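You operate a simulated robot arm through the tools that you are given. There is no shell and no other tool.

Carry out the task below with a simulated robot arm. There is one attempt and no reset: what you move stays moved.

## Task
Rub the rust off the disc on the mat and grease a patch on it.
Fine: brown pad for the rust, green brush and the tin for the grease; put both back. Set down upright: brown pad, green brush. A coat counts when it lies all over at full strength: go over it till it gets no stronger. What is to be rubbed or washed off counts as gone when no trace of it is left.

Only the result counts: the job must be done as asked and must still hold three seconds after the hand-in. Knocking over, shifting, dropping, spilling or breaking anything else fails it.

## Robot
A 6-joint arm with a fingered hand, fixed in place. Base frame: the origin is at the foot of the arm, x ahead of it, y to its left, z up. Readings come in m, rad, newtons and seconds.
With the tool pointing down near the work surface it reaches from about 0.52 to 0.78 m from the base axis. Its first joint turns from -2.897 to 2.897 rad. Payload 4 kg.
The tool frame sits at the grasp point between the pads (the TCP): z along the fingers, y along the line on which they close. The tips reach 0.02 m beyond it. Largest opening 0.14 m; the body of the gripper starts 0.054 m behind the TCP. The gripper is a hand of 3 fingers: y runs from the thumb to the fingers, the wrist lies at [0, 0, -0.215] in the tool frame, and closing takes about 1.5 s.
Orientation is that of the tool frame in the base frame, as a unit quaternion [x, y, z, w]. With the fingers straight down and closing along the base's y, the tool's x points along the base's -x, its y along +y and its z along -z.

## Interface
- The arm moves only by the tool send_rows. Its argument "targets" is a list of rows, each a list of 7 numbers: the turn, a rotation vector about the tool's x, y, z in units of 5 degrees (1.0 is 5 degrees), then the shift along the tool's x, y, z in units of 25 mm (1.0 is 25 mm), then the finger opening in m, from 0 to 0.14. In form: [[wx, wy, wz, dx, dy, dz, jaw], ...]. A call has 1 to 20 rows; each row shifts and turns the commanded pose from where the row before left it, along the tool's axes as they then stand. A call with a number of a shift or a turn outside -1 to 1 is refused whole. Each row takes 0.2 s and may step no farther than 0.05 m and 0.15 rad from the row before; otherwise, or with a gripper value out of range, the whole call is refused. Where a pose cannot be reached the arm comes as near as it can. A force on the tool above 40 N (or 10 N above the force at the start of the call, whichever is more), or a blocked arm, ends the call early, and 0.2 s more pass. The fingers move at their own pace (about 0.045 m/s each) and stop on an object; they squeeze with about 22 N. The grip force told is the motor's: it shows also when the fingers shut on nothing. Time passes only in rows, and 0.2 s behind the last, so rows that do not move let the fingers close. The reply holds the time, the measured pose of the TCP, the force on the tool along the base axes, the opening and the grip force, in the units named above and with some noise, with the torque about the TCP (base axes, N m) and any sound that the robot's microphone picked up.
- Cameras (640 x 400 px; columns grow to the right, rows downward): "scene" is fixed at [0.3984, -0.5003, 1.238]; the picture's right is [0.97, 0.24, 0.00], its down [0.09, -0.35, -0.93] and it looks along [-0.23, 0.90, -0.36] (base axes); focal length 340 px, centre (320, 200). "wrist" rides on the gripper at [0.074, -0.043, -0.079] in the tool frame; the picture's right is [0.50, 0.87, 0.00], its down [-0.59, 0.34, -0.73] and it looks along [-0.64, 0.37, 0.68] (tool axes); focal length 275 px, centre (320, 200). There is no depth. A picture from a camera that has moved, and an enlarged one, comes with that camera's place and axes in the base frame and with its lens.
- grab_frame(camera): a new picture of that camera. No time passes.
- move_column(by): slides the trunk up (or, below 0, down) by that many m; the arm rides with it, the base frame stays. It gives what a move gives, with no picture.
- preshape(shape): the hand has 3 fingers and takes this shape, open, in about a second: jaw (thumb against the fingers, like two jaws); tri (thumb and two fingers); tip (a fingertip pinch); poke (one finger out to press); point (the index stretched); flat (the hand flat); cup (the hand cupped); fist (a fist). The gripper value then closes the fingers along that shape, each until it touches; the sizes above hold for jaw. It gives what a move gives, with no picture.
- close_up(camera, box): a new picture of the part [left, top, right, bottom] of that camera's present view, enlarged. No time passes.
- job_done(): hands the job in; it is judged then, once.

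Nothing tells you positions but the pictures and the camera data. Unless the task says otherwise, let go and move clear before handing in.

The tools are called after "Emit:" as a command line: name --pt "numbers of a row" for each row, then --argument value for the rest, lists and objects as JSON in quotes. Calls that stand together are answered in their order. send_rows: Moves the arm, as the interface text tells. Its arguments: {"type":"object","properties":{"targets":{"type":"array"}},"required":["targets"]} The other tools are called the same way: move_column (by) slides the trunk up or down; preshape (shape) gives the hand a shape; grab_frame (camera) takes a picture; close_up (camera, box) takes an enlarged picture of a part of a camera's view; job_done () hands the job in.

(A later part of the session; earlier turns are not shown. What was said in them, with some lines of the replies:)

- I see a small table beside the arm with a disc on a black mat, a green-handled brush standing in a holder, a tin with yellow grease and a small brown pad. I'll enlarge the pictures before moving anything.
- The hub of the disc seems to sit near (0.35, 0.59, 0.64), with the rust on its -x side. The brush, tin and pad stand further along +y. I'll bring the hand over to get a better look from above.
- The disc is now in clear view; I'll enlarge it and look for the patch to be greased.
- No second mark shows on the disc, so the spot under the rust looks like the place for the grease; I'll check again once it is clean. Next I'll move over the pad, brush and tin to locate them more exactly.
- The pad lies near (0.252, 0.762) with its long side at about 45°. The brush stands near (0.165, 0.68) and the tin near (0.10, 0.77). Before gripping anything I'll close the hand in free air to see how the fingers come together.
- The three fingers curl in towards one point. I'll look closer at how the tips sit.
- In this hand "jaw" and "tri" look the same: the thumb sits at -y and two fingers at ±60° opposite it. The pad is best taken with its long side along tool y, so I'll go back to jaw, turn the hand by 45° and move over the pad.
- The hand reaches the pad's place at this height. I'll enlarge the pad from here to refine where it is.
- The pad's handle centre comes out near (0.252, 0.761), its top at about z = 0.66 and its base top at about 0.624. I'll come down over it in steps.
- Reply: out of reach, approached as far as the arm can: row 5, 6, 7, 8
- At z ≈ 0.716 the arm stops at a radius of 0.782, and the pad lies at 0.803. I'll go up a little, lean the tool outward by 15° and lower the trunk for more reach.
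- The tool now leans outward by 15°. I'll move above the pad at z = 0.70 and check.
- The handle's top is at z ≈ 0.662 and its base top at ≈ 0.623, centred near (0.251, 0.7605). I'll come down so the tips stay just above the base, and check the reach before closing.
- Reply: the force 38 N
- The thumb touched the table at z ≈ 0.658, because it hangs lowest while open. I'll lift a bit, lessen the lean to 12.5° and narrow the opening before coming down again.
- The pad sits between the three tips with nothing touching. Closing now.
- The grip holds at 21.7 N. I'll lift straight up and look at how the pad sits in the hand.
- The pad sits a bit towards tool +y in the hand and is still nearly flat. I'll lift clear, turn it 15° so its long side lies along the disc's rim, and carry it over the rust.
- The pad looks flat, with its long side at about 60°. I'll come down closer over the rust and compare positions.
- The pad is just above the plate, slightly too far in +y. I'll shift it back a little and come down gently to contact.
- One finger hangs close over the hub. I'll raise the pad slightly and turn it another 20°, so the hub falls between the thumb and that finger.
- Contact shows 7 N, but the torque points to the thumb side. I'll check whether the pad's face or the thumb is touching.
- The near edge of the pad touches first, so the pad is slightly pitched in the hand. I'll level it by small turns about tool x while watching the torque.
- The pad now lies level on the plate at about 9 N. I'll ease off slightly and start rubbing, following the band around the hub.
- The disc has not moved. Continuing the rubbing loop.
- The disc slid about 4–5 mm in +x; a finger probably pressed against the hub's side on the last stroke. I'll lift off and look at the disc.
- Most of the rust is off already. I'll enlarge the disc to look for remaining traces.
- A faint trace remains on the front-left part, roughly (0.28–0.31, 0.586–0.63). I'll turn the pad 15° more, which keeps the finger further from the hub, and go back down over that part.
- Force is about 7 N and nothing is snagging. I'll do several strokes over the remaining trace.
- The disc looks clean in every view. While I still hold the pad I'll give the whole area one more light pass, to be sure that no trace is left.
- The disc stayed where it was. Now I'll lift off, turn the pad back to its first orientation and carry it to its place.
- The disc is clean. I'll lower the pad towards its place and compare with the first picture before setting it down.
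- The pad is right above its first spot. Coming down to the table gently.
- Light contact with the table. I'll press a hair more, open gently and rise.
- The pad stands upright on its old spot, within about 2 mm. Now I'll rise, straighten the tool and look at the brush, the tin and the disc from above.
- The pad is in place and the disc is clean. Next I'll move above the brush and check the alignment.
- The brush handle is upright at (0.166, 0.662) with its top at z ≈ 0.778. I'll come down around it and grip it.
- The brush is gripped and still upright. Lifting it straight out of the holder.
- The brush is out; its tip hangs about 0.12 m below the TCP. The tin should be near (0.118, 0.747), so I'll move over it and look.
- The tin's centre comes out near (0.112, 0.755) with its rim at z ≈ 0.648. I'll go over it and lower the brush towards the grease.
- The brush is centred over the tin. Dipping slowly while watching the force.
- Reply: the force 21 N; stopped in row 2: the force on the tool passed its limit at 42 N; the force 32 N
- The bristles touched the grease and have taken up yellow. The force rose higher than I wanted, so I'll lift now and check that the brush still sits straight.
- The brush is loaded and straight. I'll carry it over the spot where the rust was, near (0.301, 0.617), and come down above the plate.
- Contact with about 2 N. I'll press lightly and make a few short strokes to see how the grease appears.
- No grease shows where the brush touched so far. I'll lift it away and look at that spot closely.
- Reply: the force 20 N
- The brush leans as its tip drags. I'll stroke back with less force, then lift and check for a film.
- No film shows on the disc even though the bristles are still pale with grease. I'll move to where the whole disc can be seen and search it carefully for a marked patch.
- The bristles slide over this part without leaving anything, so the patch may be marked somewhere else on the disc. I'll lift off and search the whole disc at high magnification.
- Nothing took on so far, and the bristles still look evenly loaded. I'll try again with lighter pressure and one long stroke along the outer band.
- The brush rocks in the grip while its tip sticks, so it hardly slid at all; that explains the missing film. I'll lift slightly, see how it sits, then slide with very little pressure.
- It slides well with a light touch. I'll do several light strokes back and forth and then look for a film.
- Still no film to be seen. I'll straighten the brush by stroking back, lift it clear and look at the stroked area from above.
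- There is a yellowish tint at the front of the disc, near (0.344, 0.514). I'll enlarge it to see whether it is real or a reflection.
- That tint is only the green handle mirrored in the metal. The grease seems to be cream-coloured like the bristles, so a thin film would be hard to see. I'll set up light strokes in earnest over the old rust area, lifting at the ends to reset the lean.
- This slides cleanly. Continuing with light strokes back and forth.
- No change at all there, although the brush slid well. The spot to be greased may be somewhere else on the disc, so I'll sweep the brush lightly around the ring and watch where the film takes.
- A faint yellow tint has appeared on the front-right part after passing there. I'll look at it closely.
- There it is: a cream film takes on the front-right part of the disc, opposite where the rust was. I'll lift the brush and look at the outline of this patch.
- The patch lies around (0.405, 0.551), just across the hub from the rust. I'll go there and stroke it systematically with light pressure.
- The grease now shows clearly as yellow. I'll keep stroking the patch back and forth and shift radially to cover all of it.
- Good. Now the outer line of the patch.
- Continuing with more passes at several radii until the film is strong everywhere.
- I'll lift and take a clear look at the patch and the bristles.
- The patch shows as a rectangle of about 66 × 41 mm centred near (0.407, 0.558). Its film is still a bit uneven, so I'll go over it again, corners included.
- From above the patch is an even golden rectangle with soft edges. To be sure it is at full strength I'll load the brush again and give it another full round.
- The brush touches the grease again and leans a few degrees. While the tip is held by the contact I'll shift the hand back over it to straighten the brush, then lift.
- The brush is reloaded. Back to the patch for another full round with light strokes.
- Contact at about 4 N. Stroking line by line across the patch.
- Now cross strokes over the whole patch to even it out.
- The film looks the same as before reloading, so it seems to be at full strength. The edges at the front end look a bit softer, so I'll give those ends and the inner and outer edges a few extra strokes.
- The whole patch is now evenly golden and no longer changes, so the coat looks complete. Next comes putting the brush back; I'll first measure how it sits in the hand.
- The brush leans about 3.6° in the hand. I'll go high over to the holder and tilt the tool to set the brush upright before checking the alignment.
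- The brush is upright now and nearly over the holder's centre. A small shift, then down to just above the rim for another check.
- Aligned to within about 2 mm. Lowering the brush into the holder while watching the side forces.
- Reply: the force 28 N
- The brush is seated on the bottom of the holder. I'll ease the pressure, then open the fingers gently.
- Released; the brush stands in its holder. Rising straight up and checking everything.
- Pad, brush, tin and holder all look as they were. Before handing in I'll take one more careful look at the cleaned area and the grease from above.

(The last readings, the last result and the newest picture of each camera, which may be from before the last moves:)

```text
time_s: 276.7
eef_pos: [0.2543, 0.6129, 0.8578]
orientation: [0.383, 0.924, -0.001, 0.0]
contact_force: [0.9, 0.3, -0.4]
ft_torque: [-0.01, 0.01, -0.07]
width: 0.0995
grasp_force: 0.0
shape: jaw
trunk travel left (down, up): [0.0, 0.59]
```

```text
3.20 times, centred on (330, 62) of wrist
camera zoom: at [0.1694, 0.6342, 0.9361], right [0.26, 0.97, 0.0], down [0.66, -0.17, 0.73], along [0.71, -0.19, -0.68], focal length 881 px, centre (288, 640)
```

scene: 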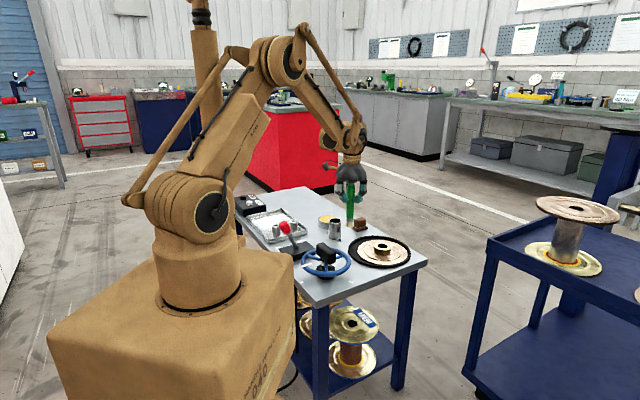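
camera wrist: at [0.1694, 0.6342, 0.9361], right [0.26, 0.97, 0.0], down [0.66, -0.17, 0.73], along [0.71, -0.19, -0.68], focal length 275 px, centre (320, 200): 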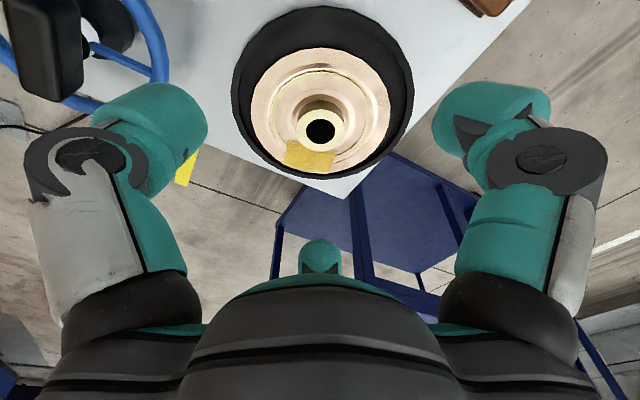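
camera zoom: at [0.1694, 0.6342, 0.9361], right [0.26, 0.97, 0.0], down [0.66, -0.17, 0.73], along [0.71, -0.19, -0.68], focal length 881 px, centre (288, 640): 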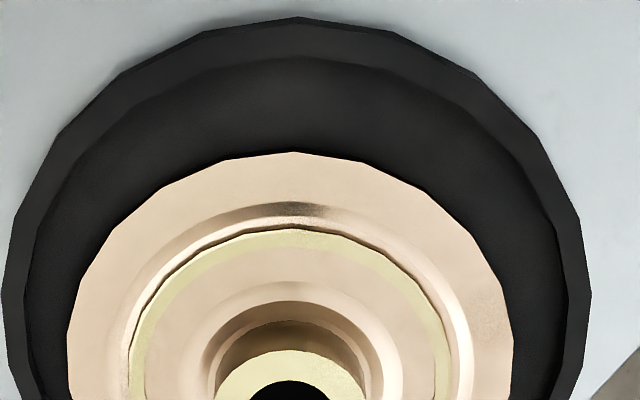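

Emit:
close_up --camera "wrist" --box '[295, 40, 375, 90]'

Emit:
close_up --camera "wrist" --box '[245, 40, 325, 90]'

Emit:
close_up --camera "wrist" --box '[270, 120, 350, 180]'

Emit:
close_up --camera "wrist" --box '[330, 60, 410, 120]'

```text
8.00 times, centred on (335, 65) of wrist
camera zoom: at [0.1694, 0.6342, 0.9361], right [0.26, 0.97, 0.0], down [0.66, -0.17, 0.73], along [0.71, -0.19, -0.68], focal length 2202 px, centre (200, 1280)
```

zoom: 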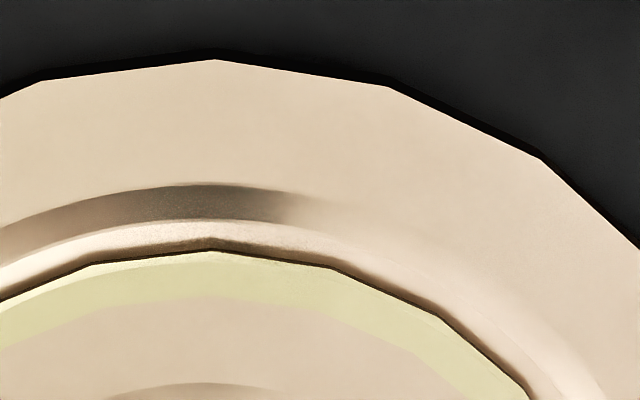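

```text
8.00 times, centred on (285, 65) of wrist
camera zoom: at [0.1694, 0.6342, 0.9361], right [0.26, 0.97, 0.0], down [0.66, -0.17, 0.73], along [0.71, -0.19, -0.68], focal length 2202 px, centre (600, 1280)
```

zoom: 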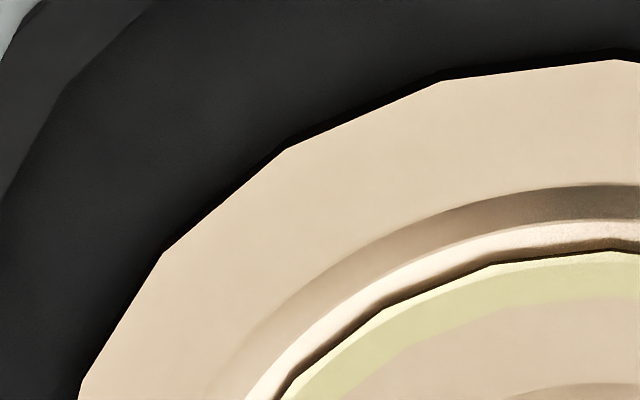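

```text
6.67 times, centred on (310, 150) of wrist
camera zoom: at [0.1694, 0.6342, 0.9361], right [0.26, 0.97, 0.0], down [0.66, -0.17, 0.73], along [0.71, -0.19, -0.68], focal length 1835 px, centre (387, 533)
```

zoom: 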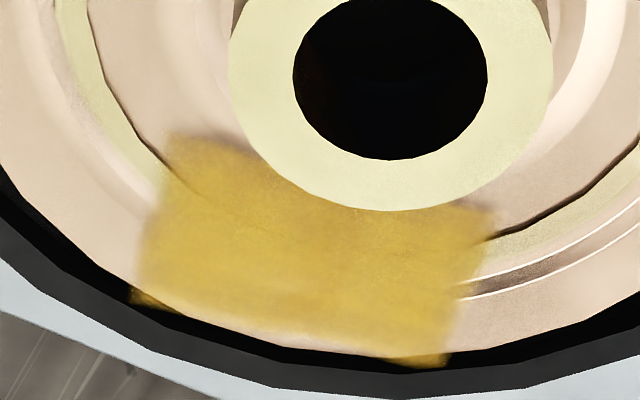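

```text
6.67 times, centred on (370, 90) of wrist
camera zoom: at [0.1694, 0.6342, 0.9361], right [0.26, 0.97, 0.0], down [0.66, -0.17, 0.73], along [0.71, -0.19, -0.68], focal length 1835 px, centre (-13, 933)
```

zoom: 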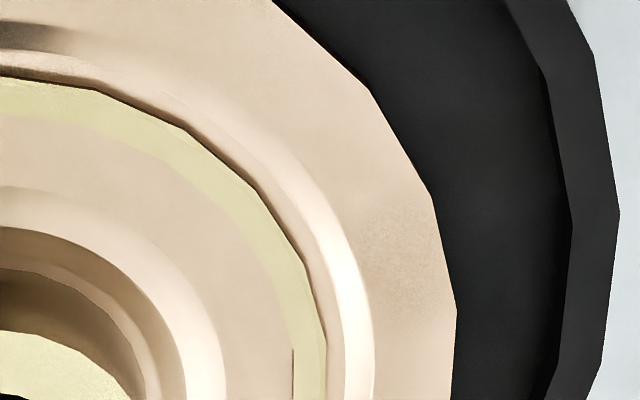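

The rust area is spotless from every angle, and the grease patch is an even, full yellow. The pad and the brush stand upright in their places, and the disc still lies on its mat a few millimetres from where it was. I'll move the hand up and clear, then check the scene once more.

Emit:
send_rows --pt "0 0 0 0 0 -0.9 0.1" --pt "0 0 0 0 0 -0.9 0.1" --pt "0 0 0 0 0 -0.9 0.1" --pt "0 0 0 0 0 -0.9 0.1" --pt "0 0 0 0 0 0 0.1" --pt "0 0 0 0 0 0 0.1"

Emit:
close_up --camera "scene" --box '[230, 180, 430, 305]'

```text
time_s: 278.1
eef_pos: [0.2523, 0.6139, 0.9467]
orientation: [0.382, 0.924, -0.001, 0.0]
contact_force: [0.1, -0.4, -0.3]
ft_torque: [0.02, -0.03, 0.03]
width: 0.0997
grasp_force: 0.0
shape: jaw
trunk travel left (down, up): [0.0, 0.59]
```

```text
3.20 times, centred on (330, 242) of scene
camera zoom: at [0.3984, -0.5003, 1.238], right [0.97, 0.24, 0.0], down [0.09, -0.35, -0.93], along [-0.23, 0.9, -0.36], focal length 1090 px, centre (288, 64)
```

zoom: 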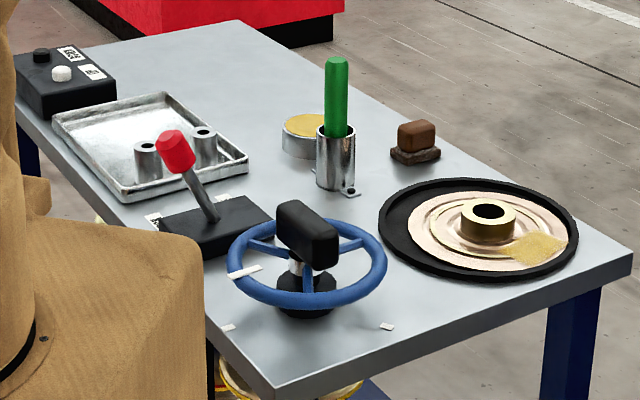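

The table looks as it did at the start: the pad, brush, tin, tray, lever and wheel are in place. The disc is free of rust and its grease patch is evenly coated. The hand is open and clear, so I'm handing the job in.

Emit:
job_done

```text
The job is handed in.
```

I handed the job in: the rust is off the disc, a patch on it is greased, and the pad and brush are back in place. I don't have the verdict yet.

- **Rust:** I went over the rusty area until no trace showed in any camera view, then gave it one more pass.
- **Grease:** The film took only on one unmarked rectangle, about 66 × 41 mm, across the hub from the rust. I found it by sweeping the brush around the disc. I went over it until it looked evenly yellow, reloaded the brush once, and saw no further change. Full strength is judged by eye.
- **Putting back:** The brown pad stands upright within about 2 mm of its old spot, and the green brush stands upright in its holder.
- **Disc shifted:** During the first rubbing pass the disc slid about 5 mm on the mat, probably because a finger pushed its hub. I left it there, since pushing it back risked moving it further.
- **Hard press on the grease:** When I first loaded the brush, it pressed on the grease with about 42 N before the move stopped. I saw no damage or spill.

Nothing else on the table looks moved.
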